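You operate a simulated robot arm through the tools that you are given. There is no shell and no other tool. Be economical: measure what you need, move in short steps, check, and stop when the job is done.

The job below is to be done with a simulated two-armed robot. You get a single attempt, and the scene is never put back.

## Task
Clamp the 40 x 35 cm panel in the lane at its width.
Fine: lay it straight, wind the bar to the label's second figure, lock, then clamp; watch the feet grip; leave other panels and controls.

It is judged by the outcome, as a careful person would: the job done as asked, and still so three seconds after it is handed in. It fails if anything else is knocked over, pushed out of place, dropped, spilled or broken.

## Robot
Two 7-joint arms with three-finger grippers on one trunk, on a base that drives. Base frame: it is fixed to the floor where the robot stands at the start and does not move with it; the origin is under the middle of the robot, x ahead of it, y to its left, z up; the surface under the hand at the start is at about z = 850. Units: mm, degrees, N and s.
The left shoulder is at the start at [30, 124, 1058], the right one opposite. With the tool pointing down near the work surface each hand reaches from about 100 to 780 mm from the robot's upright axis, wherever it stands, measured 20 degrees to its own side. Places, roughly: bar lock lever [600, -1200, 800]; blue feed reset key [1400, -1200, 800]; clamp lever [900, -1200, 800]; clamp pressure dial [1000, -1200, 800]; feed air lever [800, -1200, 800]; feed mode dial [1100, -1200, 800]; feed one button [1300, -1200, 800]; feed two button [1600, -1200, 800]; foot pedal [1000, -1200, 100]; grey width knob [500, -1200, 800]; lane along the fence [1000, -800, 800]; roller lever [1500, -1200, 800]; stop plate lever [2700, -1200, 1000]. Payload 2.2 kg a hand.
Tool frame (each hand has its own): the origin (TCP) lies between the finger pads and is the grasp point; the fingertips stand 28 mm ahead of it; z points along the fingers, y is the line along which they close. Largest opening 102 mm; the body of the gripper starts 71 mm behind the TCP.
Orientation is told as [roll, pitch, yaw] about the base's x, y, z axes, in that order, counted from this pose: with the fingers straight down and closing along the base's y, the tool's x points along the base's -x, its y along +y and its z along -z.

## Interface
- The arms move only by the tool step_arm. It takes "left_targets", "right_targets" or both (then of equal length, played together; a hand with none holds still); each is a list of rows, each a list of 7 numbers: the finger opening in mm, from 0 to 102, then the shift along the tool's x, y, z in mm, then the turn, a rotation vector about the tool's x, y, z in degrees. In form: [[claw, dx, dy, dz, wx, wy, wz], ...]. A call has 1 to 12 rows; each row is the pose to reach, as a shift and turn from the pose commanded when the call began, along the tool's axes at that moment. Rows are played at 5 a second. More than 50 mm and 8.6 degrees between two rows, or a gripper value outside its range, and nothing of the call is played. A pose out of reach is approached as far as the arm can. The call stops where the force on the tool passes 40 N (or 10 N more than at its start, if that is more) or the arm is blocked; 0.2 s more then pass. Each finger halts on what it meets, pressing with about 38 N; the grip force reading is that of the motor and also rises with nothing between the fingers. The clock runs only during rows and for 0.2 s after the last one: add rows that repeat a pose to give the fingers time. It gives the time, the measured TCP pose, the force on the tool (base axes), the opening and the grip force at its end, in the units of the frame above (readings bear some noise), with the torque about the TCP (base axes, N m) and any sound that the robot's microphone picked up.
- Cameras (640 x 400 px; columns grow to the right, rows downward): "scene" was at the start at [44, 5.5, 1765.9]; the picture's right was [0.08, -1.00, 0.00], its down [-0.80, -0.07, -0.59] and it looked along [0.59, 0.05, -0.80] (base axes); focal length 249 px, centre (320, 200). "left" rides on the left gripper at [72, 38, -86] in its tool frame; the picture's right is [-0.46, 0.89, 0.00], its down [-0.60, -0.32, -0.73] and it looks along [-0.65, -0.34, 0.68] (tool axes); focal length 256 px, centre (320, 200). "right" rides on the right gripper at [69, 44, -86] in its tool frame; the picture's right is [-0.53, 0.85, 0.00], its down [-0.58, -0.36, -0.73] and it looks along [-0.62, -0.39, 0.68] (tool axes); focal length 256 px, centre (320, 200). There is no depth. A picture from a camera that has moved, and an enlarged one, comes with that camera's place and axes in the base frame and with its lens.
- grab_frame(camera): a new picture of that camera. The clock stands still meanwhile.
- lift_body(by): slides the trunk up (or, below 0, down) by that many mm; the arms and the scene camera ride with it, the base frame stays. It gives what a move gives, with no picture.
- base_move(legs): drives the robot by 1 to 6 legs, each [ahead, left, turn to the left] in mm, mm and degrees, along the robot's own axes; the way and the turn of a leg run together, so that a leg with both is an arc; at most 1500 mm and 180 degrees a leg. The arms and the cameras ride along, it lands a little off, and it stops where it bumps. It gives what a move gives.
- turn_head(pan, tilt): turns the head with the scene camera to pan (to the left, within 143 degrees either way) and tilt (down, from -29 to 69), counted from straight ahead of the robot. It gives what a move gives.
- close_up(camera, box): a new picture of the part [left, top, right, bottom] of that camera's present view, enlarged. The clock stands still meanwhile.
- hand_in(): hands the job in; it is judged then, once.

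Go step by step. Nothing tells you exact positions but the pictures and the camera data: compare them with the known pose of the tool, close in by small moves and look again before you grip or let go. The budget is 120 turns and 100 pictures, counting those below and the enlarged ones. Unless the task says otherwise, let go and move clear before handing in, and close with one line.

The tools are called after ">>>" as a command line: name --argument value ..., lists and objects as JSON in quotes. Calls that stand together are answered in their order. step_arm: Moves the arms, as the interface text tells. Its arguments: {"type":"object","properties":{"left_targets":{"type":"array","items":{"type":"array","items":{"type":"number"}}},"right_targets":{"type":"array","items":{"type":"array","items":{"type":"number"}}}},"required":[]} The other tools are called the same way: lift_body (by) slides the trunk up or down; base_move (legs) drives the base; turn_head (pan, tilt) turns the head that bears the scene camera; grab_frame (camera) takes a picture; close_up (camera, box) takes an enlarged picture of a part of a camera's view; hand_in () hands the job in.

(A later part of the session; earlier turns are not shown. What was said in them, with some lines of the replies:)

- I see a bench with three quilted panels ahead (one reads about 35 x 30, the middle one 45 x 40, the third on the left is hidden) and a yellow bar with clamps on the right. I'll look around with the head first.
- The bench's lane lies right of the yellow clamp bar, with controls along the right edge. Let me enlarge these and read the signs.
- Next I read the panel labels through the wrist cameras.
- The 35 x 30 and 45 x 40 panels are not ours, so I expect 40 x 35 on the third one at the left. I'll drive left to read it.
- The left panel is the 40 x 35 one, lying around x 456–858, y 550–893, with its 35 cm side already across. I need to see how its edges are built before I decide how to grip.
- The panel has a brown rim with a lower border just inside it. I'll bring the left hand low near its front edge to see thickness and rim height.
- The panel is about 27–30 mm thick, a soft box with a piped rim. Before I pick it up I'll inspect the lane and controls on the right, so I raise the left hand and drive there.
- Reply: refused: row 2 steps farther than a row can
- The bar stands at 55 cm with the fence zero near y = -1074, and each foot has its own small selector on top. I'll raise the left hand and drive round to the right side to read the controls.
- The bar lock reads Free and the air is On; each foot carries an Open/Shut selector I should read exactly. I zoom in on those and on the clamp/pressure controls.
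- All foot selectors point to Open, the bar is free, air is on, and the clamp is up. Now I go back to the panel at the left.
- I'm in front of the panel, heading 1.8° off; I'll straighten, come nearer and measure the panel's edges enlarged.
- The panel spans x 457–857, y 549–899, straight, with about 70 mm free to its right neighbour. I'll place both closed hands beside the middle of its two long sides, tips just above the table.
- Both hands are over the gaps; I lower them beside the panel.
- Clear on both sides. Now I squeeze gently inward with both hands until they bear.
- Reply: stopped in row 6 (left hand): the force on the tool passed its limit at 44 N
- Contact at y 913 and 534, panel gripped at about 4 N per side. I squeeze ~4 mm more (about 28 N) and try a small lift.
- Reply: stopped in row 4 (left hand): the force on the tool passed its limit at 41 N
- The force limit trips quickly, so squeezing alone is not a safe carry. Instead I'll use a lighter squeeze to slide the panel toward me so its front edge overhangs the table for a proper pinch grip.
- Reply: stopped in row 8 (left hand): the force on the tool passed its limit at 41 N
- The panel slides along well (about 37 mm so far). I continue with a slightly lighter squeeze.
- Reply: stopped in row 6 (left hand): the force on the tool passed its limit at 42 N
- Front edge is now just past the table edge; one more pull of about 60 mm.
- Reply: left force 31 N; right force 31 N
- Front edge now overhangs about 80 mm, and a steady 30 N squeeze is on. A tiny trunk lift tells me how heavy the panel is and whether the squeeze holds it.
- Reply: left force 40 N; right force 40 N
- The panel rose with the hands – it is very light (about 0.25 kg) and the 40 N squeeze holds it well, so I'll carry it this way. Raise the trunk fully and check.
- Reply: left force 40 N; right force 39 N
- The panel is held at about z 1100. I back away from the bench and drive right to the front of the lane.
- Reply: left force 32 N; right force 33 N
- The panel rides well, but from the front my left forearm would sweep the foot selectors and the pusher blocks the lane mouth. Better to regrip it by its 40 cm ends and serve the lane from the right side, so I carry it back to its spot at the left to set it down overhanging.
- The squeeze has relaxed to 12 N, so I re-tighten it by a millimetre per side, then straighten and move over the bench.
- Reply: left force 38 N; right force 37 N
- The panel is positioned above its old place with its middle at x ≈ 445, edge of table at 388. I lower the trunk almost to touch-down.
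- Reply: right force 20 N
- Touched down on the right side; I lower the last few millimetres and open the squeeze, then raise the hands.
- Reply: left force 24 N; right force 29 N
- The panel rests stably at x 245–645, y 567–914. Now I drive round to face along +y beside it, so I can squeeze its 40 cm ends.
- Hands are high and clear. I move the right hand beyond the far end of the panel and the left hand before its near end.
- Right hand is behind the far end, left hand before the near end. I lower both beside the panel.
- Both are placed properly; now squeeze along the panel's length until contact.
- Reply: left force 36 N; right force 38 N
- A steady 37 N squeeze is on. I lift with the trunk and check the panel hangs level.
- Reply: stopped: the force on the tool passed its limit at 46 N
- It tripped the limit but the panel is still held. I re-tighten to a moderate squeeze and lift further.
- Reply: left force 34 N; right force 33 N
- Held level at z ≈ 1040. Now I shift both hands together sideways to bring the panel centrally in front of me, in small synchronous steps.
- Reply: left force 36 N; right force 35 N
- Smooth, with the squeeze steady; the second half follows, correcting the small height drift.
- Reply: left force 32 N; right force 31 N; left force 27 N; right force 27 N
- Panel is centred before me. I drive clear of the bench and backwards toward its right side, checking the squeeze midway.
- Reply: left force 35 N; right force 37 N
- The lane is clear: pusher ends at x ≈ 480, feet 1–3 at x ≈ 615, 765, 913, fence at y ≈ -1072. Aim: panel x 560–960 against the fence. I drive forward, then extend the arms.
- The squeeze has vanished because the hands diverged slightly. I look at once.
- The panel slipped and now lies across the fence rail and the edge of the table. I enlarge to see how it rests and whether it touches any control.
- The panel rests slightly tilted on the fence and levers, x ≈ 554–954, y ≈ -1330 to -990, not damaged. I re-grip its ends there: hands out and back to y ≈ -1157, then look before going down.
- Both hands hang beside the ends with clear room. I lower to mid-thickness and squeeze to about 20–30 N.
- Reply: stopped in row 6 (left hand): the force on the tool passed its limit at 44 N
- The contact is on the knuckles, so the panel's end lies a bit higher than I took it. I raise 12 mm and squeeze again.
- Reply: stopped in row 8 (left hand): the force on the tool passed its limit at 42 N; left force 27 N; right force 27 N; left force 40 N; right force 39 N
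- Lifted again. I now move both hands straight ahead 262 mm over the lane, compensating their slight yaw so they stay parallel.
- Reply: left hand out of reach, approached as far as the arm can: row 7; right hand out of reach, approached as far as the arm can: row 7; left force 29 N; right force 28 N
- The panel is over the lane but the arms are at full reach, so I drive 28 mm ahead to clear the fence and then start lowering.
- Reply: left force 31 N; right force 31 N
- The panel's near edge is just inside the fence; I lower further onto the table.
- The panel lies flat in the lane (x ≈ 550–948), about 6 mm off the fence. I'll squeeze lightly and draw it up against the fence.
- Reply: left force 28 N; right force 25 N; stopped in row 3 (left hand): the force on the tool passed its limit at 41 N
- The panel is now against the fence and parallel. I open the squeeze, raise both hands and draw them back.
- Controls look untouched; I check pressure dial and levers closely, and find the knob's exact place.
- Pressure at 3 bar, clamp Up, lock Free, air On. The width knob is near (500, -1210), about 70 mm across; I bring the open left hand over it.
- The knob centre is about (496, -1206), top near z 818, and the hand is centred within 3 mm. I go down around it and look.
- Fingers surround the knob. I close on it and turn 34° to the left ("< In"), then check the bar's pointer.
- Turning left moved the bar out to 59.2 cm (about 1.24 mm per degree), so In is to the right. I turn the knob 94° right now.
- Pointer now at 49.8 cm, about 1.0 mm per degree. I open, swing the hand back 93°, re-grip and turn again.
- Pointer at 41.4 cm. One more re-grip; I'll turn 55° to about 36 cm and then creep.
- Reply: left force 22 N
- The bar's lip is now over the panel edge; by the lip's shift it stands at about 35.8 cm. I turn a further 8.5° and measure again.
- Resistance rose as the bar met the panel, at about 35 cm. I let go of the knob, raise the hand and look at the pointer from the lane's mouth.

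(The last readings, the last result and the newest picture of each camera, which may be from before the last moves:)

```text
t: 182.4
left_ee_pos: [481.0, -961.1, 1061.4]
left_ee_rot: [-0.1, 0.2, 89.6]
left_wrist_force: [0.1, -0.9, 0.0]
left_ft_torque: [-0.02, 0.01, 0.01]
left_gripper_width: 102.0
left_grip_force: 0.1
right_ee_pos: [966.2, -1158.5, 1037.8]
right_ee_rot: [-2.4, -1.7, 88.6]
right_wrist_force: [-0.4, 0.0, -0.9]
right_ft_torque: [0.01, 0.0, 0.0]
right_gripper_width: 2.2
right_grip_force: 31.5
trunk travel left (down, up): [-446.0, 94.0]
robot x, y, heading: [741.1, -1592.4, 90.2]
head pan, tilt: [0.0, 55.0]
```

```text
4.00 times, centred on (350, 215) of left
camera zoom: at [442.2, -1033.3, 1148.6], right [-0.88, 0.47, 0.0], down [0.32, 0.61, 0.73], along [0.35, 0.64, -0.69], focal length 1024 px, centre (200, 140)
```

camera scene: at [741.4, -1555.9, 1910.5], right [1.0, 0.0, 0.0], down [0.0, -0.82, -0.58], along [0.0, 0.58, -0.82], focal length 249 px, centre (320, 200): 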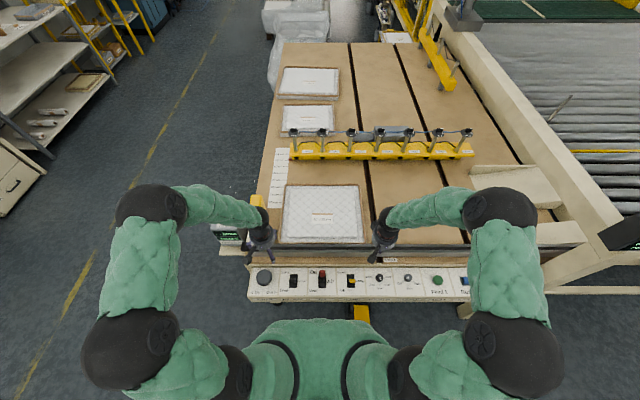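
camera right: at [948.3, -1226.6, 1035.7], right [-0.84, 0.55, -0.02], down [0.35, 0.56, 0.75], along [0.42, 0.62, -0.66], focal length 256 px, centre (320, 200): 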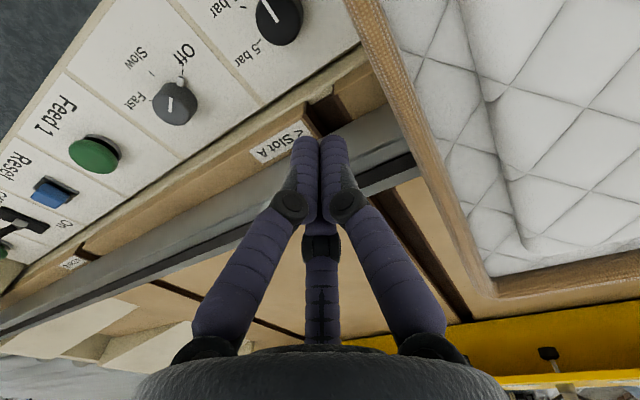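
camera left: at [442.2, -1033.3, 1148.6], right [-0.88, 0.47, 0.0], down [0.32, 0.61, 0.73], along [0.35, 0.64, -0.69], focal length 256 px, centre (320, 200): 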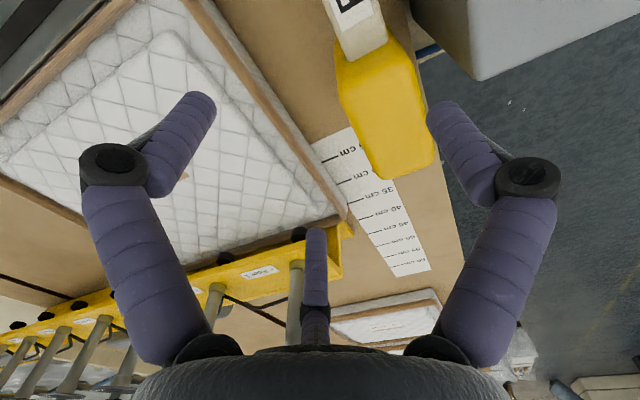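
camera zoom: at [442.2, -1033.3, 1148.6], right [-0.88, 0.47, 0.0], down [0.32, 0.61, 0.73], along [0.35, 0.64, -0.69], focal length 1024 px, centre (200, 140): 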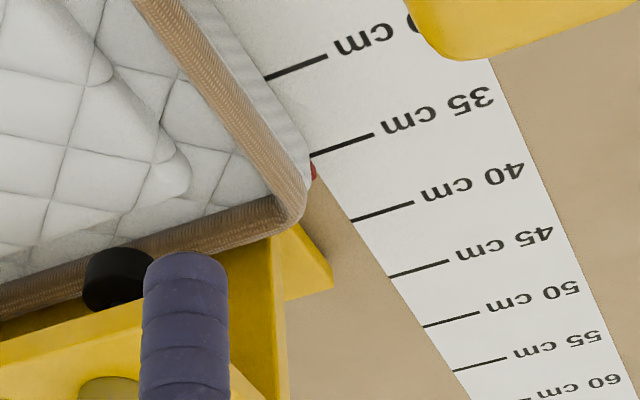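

The red pointer sits by the 35 line and the bar touches the panel, pinning it straight against the fence. Next the bar lock: I bring the closed left hand to the near side of its lever at about (622, -1228).

>>> step_arm --left_targets '[[60, 44, -5, 0, 0, 0, 0], [30, 88, -20, 0, 0, 0, 0], [0, 130, -40, 0, 0, 0, 0], [0, 170, -62, 5, 0, 0, 0], [0, 210, -85, 15, 0, 0, 0], [0, 250, -108, 30, 0, 0, 0], [0, 290, -128, 50, 0, 0, 0], [0, 325, -141, 75, 0, 0, 0], [0, 329, -141, 111, 0, 0, 0]]'

>>> grab_frame --camera "left"

>>> close_up --camera "scene" --box '[255, 255, 365, 325]'

```text
t: 184.4
left_ee_pos: [622.6, -1290.6, 955.6]
left_ee_rot: [0.1, 0.1, 89.8]
left_wrist_force: [0.4, 0.3, 0.2]
left_ft_torque: [-0.05, 0.0, 0.02]
left_gripper_width: 2.2
left_grip_force: 30.7
right_ee_pos: [965.8, -1159.0, 1038.2]
right_ee_rot: [-2.6, -1.7, 88.6]
right_wrist_force: [-1.2, -0.3, 0.2]
right_ft_torque: [-0.03, 0.02, -0.03]
right_gripper_width: 2.2
right_grip_force: 31.2
trunk travel left (down, up): [-446.0, 94.0]
robot x, y, heading: [738.3, -1593.4, 90.2]
head pan, tilt: [0.0, 55.0]
```

```text
17 pictures are left
camera left: at [583.9, -1364.0, 1043.0], right [-0.88, 0.47, 0.0], down [0.32, 0.6, 0.73], along [0.34, 0.64, -0.68], focal length 256 px, centre (320, 200)
```

left: 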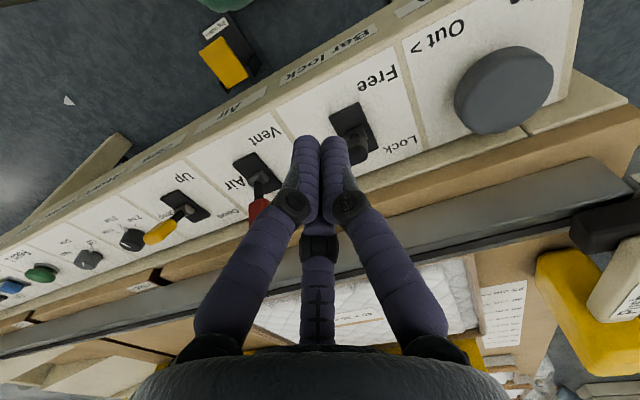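

```text
5.71 times, centred on (310, 290) of scene
camera zoom: at [740.9, -1549.8, 1910.3], right [1.0, 0.0, 0.0], down [0.0, -0.82, -0.57], along [0.0, 0.57, -0.82], focal length 1424 px, centre (377, -314)
```

zoom: 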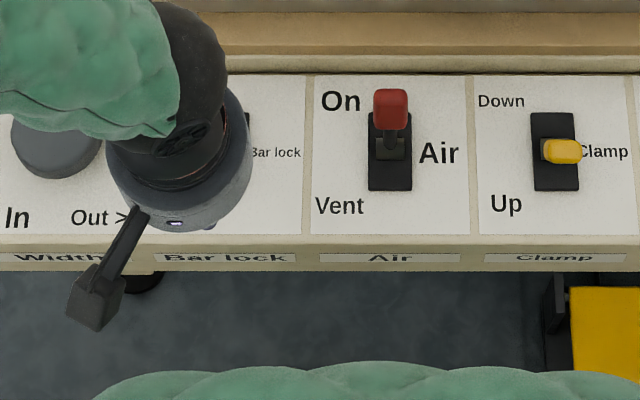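

Lever stands near-side (Free). I lower in front of it and push it away toward Lock in small steps.

>>> step_arm --left_targets '[[0, 0, 0, 45, 0, 0, 0], [0, 0, 0, 90, 0, 0, 0], [0, 0, 0, 97, 0, 0, 0], [0, -20, 0, 97, 0, 0, 0], [0, -35, 0, 97, 0, 0, 0], [0, -45, 0, 97, 0, 0, 0], [0, -55, 0, 97, 0, 0, 0], [0, -65, 0, 97, 0, 0, 0], [0, -75, 0, 97, 0, 0, 0]]'

>>> grab_frame --camera "left"

```text
t: 186.4
left_ee_pos: [621.3, -1225.9, 853.1]
left_ee_rot: [0.1, 1.0, 89.6]
left_wrist_force: [2.7, -32.7, 14.4]
left_ft_torque: [-0.72, -0.01, -0.18]
left_gripper_width: 2.0
left_grip_force: 31.3
right_ee_pos: [967.3, -1164.0, 1040.1]
right_ee_rot: [-2.4, -1.9, 88.6]
right_wrist_force: [-0.3, 0.3, -0.1]
right_ft_torque: [-0.03, 0.03, 0.03]
right_gripper_width: 1.9
right_grip_force: 31.8
trunk travel left (down, up): [-446.0, 94.0]
robot x, y, heading: [740.5, -1594.6, 90.3]
head pan, tilt: [0.0, 55.0]
```

```text
15 pictures are left
camera left: at [582.8, -1297.9, 941.6], right [-0.88, 0.47, -0.01], down [0.32, 0.61, 0.72], along [0.35, 0.63, -0.69], focal length 256 px, centre (320, 200)
```

left: 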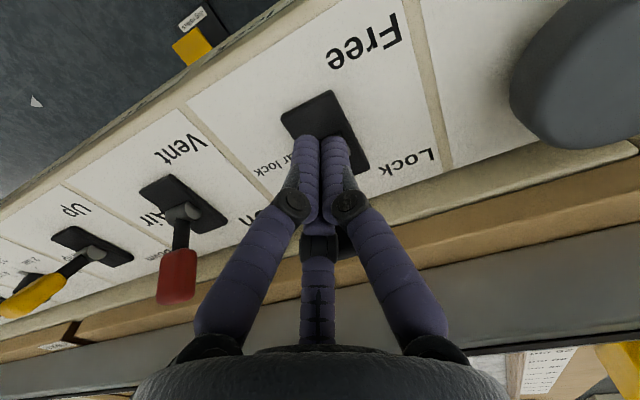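

The push now meets 33 N. I back off and look at the lever.

>>> step_arm --left_targets '[[0, 30, 0, 0, 0, 0, 0], [0, 70, 0, 0, 0, 0, 0], [0, 70, 40, -40, 0, 0, 0], [0, 70, 85, -60, 0, 0, 0], [0, 70, 130, -60, 0, 0, 0]]'

>>> close_up --camera "scene" --box '[255, 255, 365, 325]'

```text
refused: row 3 steps farther than a row can; nothing moved
```

```text
5.71 times, centred on (310, 290) of scene
camera zoom: at [741.8, -1557.7, 1910.6], right [1.0, 0.0, 0.0], down [0.0, -0.82, -0.58], along [0.0, 0.58, -0.82], focal length 1424 px, centre (377, -314)
```

zoom: 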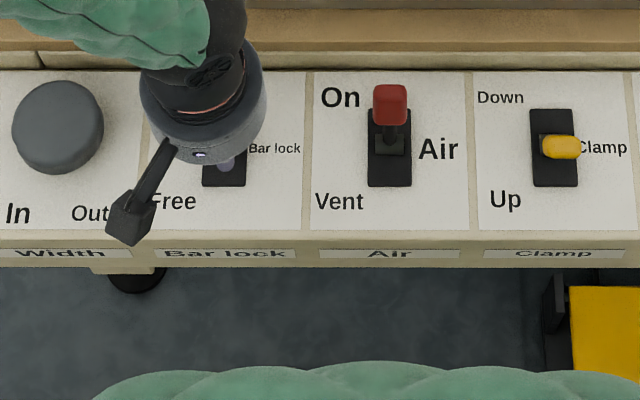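

>>> step_arm --left_targets '[[0, 30, 0, 0, 0, 0, 0], [0, 70, 0, 0, 0, 0, 0], [0, 70, 30, -30, 0, 0, 0], [0, 70, 70, -40, 0, 0, 0], [0, 70, 110, -40, 0, 0, 0], [0, 70, 140, -40, 0, 0, 0]]'

>>> close_up --camera "scene" --box '[255, 255, 365, 325]'

```text
t: 187.8
left_ee_pos: [480.0, -1285.9, 893.6]
left_ee_rot: [-0.2, 0.2, 89.6]
left_wrist_force: [-0.1, -0.8, -0.2]
left_ft_torque: [0.03, -0.02, -0.01]
left_gripper_width: 2.0
left_grip_force: 31.5
right_ee_pos: [966.2, -1160.3, 1038.7]
right_ee_rot: [-2.5, -1.8, 88.5]
right_wrist_force: [-0.3, 0.2, 0.6]
right_ft_torque: [-0.03, -0.02, 0.02]
right_gripper_width: 2.2
right_grip_force: 31.2
trunk travel left (down, up): [-446.0, 94.0]
robot x, y, heading: [742.9, -1596.2, 90.0]
head pan, tilt: [0.0, 55.0]
```

```text
5.71 times, centred on (310, 290) of scene
camera zoom: at [740.2, -1551.9, 1910.4], right [1.0, 0.0, 0.0], down [0.0, -0.82, -0.57], along [0.0, 0.57, -0.82], focal length 1424 px, centre (377, -314)
```

zoom: 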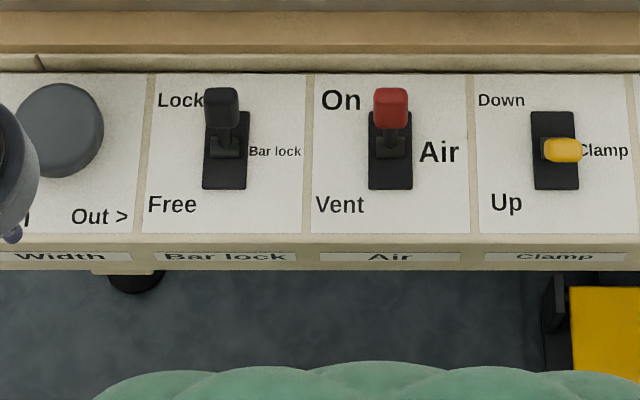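

The bar lock is now over at Lock. Next I bring the closed right hand to the near side of the clamp lever (x ≈ 878).

>>> step_arm --right_targets '[[0, 40, 25, 0, -0.8, 0.6, 0], [0, 80, 50, 0, -1.6, 1.2, 0], [0, 115, 75, 0, -2.5, 1.8, 0], [0, 130, 85, 40, -2.5, 1.8, 0], [0, 130, 85, 85, -2.5, 1.8, 0], [0, 130, 85, 130, -2.5, 1.8, 0]]'

>>> grab_frame --camera "right"

```text
t: 189.2
left_ee_pos: [480.7, -1284.2, 893.5]
left_ee_rot: [0.1, 0.2, 89.6]
left_wrist_force: [0.2, 0.2, 0.7]
left_ft_torque: [-0.01, 0.04, 0.0]
left_gripper_width: 2.0
left_grip_force: 31.4
right_ee_pos: [888.7, -1288.5, 896.0]
right_ee_rot: [0.1, 0.2, 88.5]
right_wrist_force: [-0.8, 1.1, -0.6]
right_ft_torque: [-0.08, -0.02, -0.01]
right_gripper_width: 2.1
right_grip_force: 31.6
trunk travel left (down, up): [-446.0, 94.0]
robot x, y, heading: [739.9, -1593.3, 89.8]
head pan, tilt: [0.0, 55.0]
```

```text
12 pictures are left
camera right: at [843.7, -1355.9, 981.0], right [-0.83, 0.56, 0.0], down [0.38, 0.57, 0.73], along [0.41, 0.61, -0.68], focal length 256 px, centre (320, 200)
```

right: 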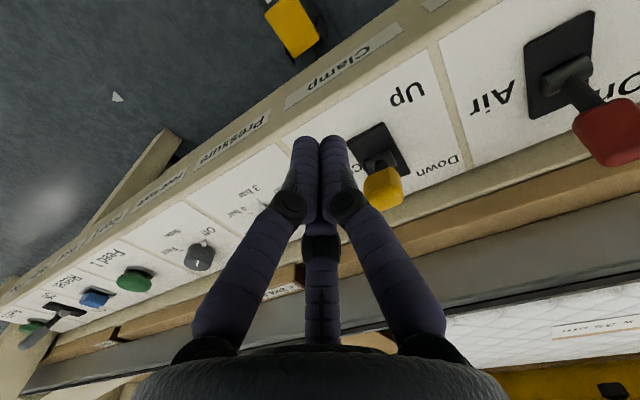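

>>> step_arm --right_targets '[[0, 0, 11, 0, 0, 0, 0], [0, 0, 11, 43, 0, 0, 0], [0, -20, 11, 43, 0, 0, 0], [0, -35, 12, 43, 0, 0, 0], [0, -45, 12, 43, 0, 0, 0], [0, -55, 12, 43, 0, 0, 0], [0, -65, 13, 43, 0, 0, 0], [0, -74, 13, 43, 0, 0, 0]]'

>>> step_arm --right_targets '[[0, 35, 0, 0, 0, 0, 0], [0, 70, 0, 0, 0, 0, 0], [0, 70, 0, -45, 0, 0, 0], [0, 70, -40, -65, 0, 0, 0], [0, 70, -80, -65, 0, 0, 0], [0, 70, -120, -65, 0, 0, 0], [0, 70, -120, -65, 0, 0, 0], [0, 70, -120, -65, 0, 0, 0]]'

>>> close_up --camera "scene" --box '[255, 255, 365, 325]'

>>> close_up --camera "scene" --box '[265, 140, 415, 250]'

```text
t: 190.9
left_ee_pos: [480.6, -1286.3, 893.7]
left_ee_rot: [0.0, 0.1, 89.6]
left_wrist_force: [-0.4, 0.6, 0.0]
left_ft_torque: [-0.01, -0.02, 0.0]
left_gripper_width: 2.0
left_grip_force: 31.8
right_ee_pos: [874.5, -1228.3, 849.5]
right_ee_rot: [-0.2, 1.5, 88.5]
right_wrist_force: [3.9, -12.8, 10.5]
right_ft_torque: [-0.21, -0.12, -0.09]
right_gripper_width: 2.3
right_grip_force: 31.4
trunk travel left (down, up): [-446.0, 94.0]
robot x, y, heading: [737.9, -1597.2, 90.1]
head pan, tilt: [0.0, 55.0]
stopped in row 8 (right hand): the force on the tool passed its limit at 46 N (the readings are from after the stop); the commanded pose is now the measured one
```

```text
t: 192.8
left_ee_pos: [481.9, -1286.1, 893.1]
left_ee_rot: [0.0, 0.2, 89.5]
left_wrist_force: [-0.5, -0.3, -0.2]
left_ft_torque: [0.0, 0.02, -0.01]
left_gripper_width: 2.1
left_grip_force: 32.2
right_ee_pos: [994.0, -1297.3, 918.7]
right_ee_rot: [0.0, 1.1, 88.5]
right_wrist_force: [0.3, 1.2, 0.3]
right_ft_torque: [0.03, 0.04, -0.01]
right_gripper_width: 2.0
right_grip_force: 31.6
trunk travel left (down, up): [-446.0, 94.0]
robot x, y, heading: [738.2, -1594.7, 90.1]
head pan, tilt: [0.0, 55.0]
```

```text
5.71 times, centred on (310, 290) of scene
camera zoom: at [741.7, -1552.5, 1910.4], right [1.0, 0.0, 0.0], down [0.0, -0.82, -0.57], along [0.0, 0.57, -0.82], focal length 1424 px, centre (377, -314)
```

zoom: 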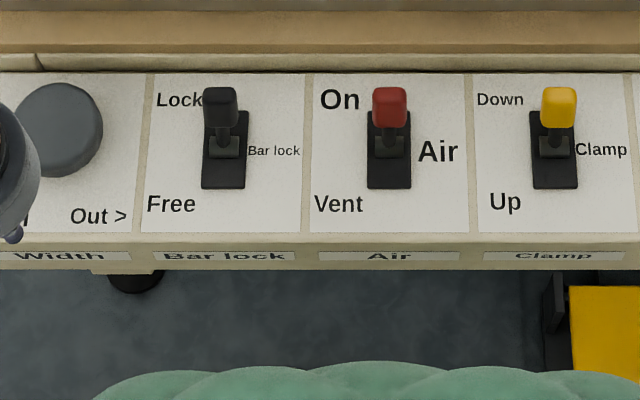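

```text
3.64 times, centred on (340, 195) of scene
camera zoom: at [741.7, -1552.5, 1910.4], right [1.0, 0.0, 0.0], down [0.0, -0.82, -0.57], along [0.0, 0.57, -0.82], focal length 906 px, centre (247, 218)
```

zoom: 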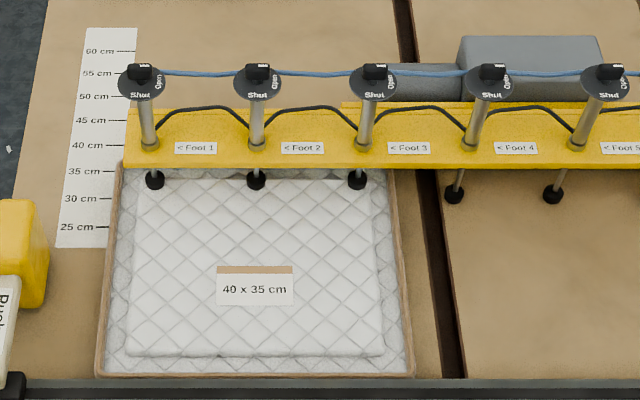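

Clamp is Down: feet 1–3 have come down on the panel's edge. I draw both hands clear, let some seconds pass, and check that the feet still grip.

>>> step_arm --left_targets '[[0, 20, 0, -40, 0, 0, 0], [0, 20, 0, -85, 0, 0, 0], [0, 20, 0, -130, 0, 0, 0], [0, 20, 0, -130, 0, 0, 0], [0, 20, 0, -130, 0, 0, 0], [0, 20, 0, -130, 0, 0, 0], [0, 20, 0, -130, 0, 0, 0], [0, 20, 0, -130, 0, 0, 0], [0, 20, 0, -130, 0, 0, 0], [0, 20, 0, -130, 0, 0, 0]]' --right_targets '[[0, 20, 0, -40, 0, 0, 0], [0, 20, 0, -85, 0, 0, 0], [0, 20, 0, -130, 0, 0, 0], [0, 20, 0, -130, 0, 0, 0], [0, 20, 0, -130, 0, 0, 0], [0, 20, 0, -130, 0, 0, 0], [0, 20, 0, -130, 0, 0, 0], [0, 20, 0, -130, 0, 0, 0], [0, 20, 0, -130, 0, 0, 0], [0, 20, 0, -130, 0, 0, 0]]'

>>> close_up --camera "scene" --box '[278, 150, 358, 205]'

>>> grab_frame --camera "scene"

```text
t: 194.9
left_ee_pos: [482.7, -1305.1, 1023.3]
left_ee_rot: [0.1, 0.2, 89.6]
left_wrist_force: [0.2, -0.7, 0.4]
left_ft_torque: [-0.03, 0.02, -0.02]
left_gripper_width: 1.9
left_grip_force: 31.6
right_ee_pos: [992.6, -1313.8, 1049.2]
right_ee_rot: [-0.2, 1.0, 88.6]
right_wrist_force: [0.0, 1.1, 0.0]
right_ft_torque: [0.0, 0.01, 0.02]
right_gripper_width: 2.4
right_grip_force: 31.5
trunk travel left (down, up): [-446.0, 94.0]
robot x, y, heading: [743.0, -1594.9, 89.9]
head pan, tilt: [0.0, 55.0]
```

```text
7.27 times, centred on (318, 178) of scene
camera zoom: at [741.3, -1552.4, 1910.4], right [1.0, 0.0, 0.0], down [0.0, -0.82, -0.57], along [0.0, 0.57, -0.82], focal length 1812 px, centre (334, 364)
```

zoom: 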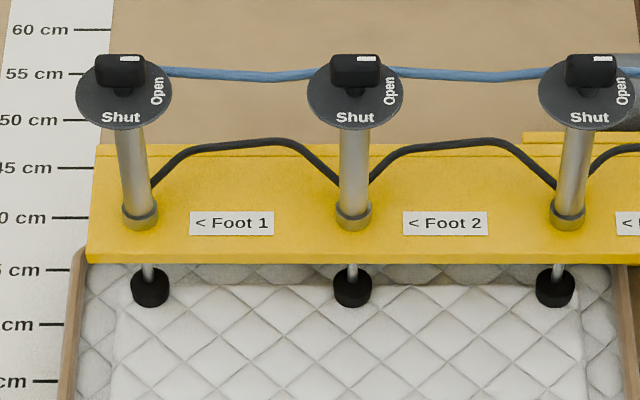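

```text
8 pictures are left
camera scene: at [741.3, -1552.4, 1910.4], right [1.0, 0.0, 0.0], down [0.0, -0.82, -0.57], along [0.0, 0.57, -0.82], focal length 249 px, centre (320, 200)
```

scene: 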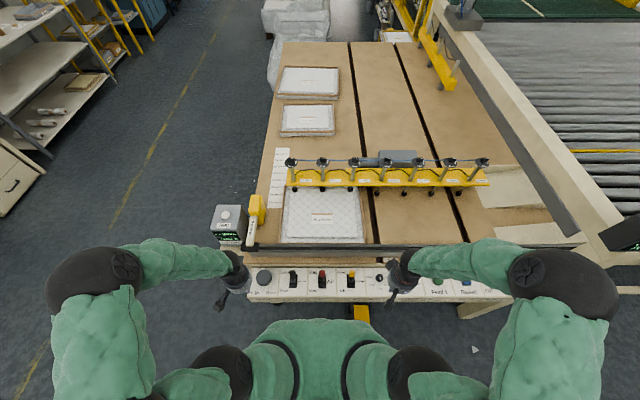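

Feet 1–3 stay pressed on the panel, which lies straight between fence and bar at 35 cm, bar locked and clamp down. Both hands are clear, so I hand in.

>>> hand_in

```text
The job is handed in.
```

The 40 x 35 cm panel is clamped in the lane: straight against the fence, bar wound to about 35 cm (it touches the panel) and locked, clamp down, and feet 1–3 holding its edge. On the way there the panel slipped from my hands once and dropped about 15 cm onto the fence rail and the control levers. I picked it up again, saw no damage, and the levers and dials I could see stood as before.
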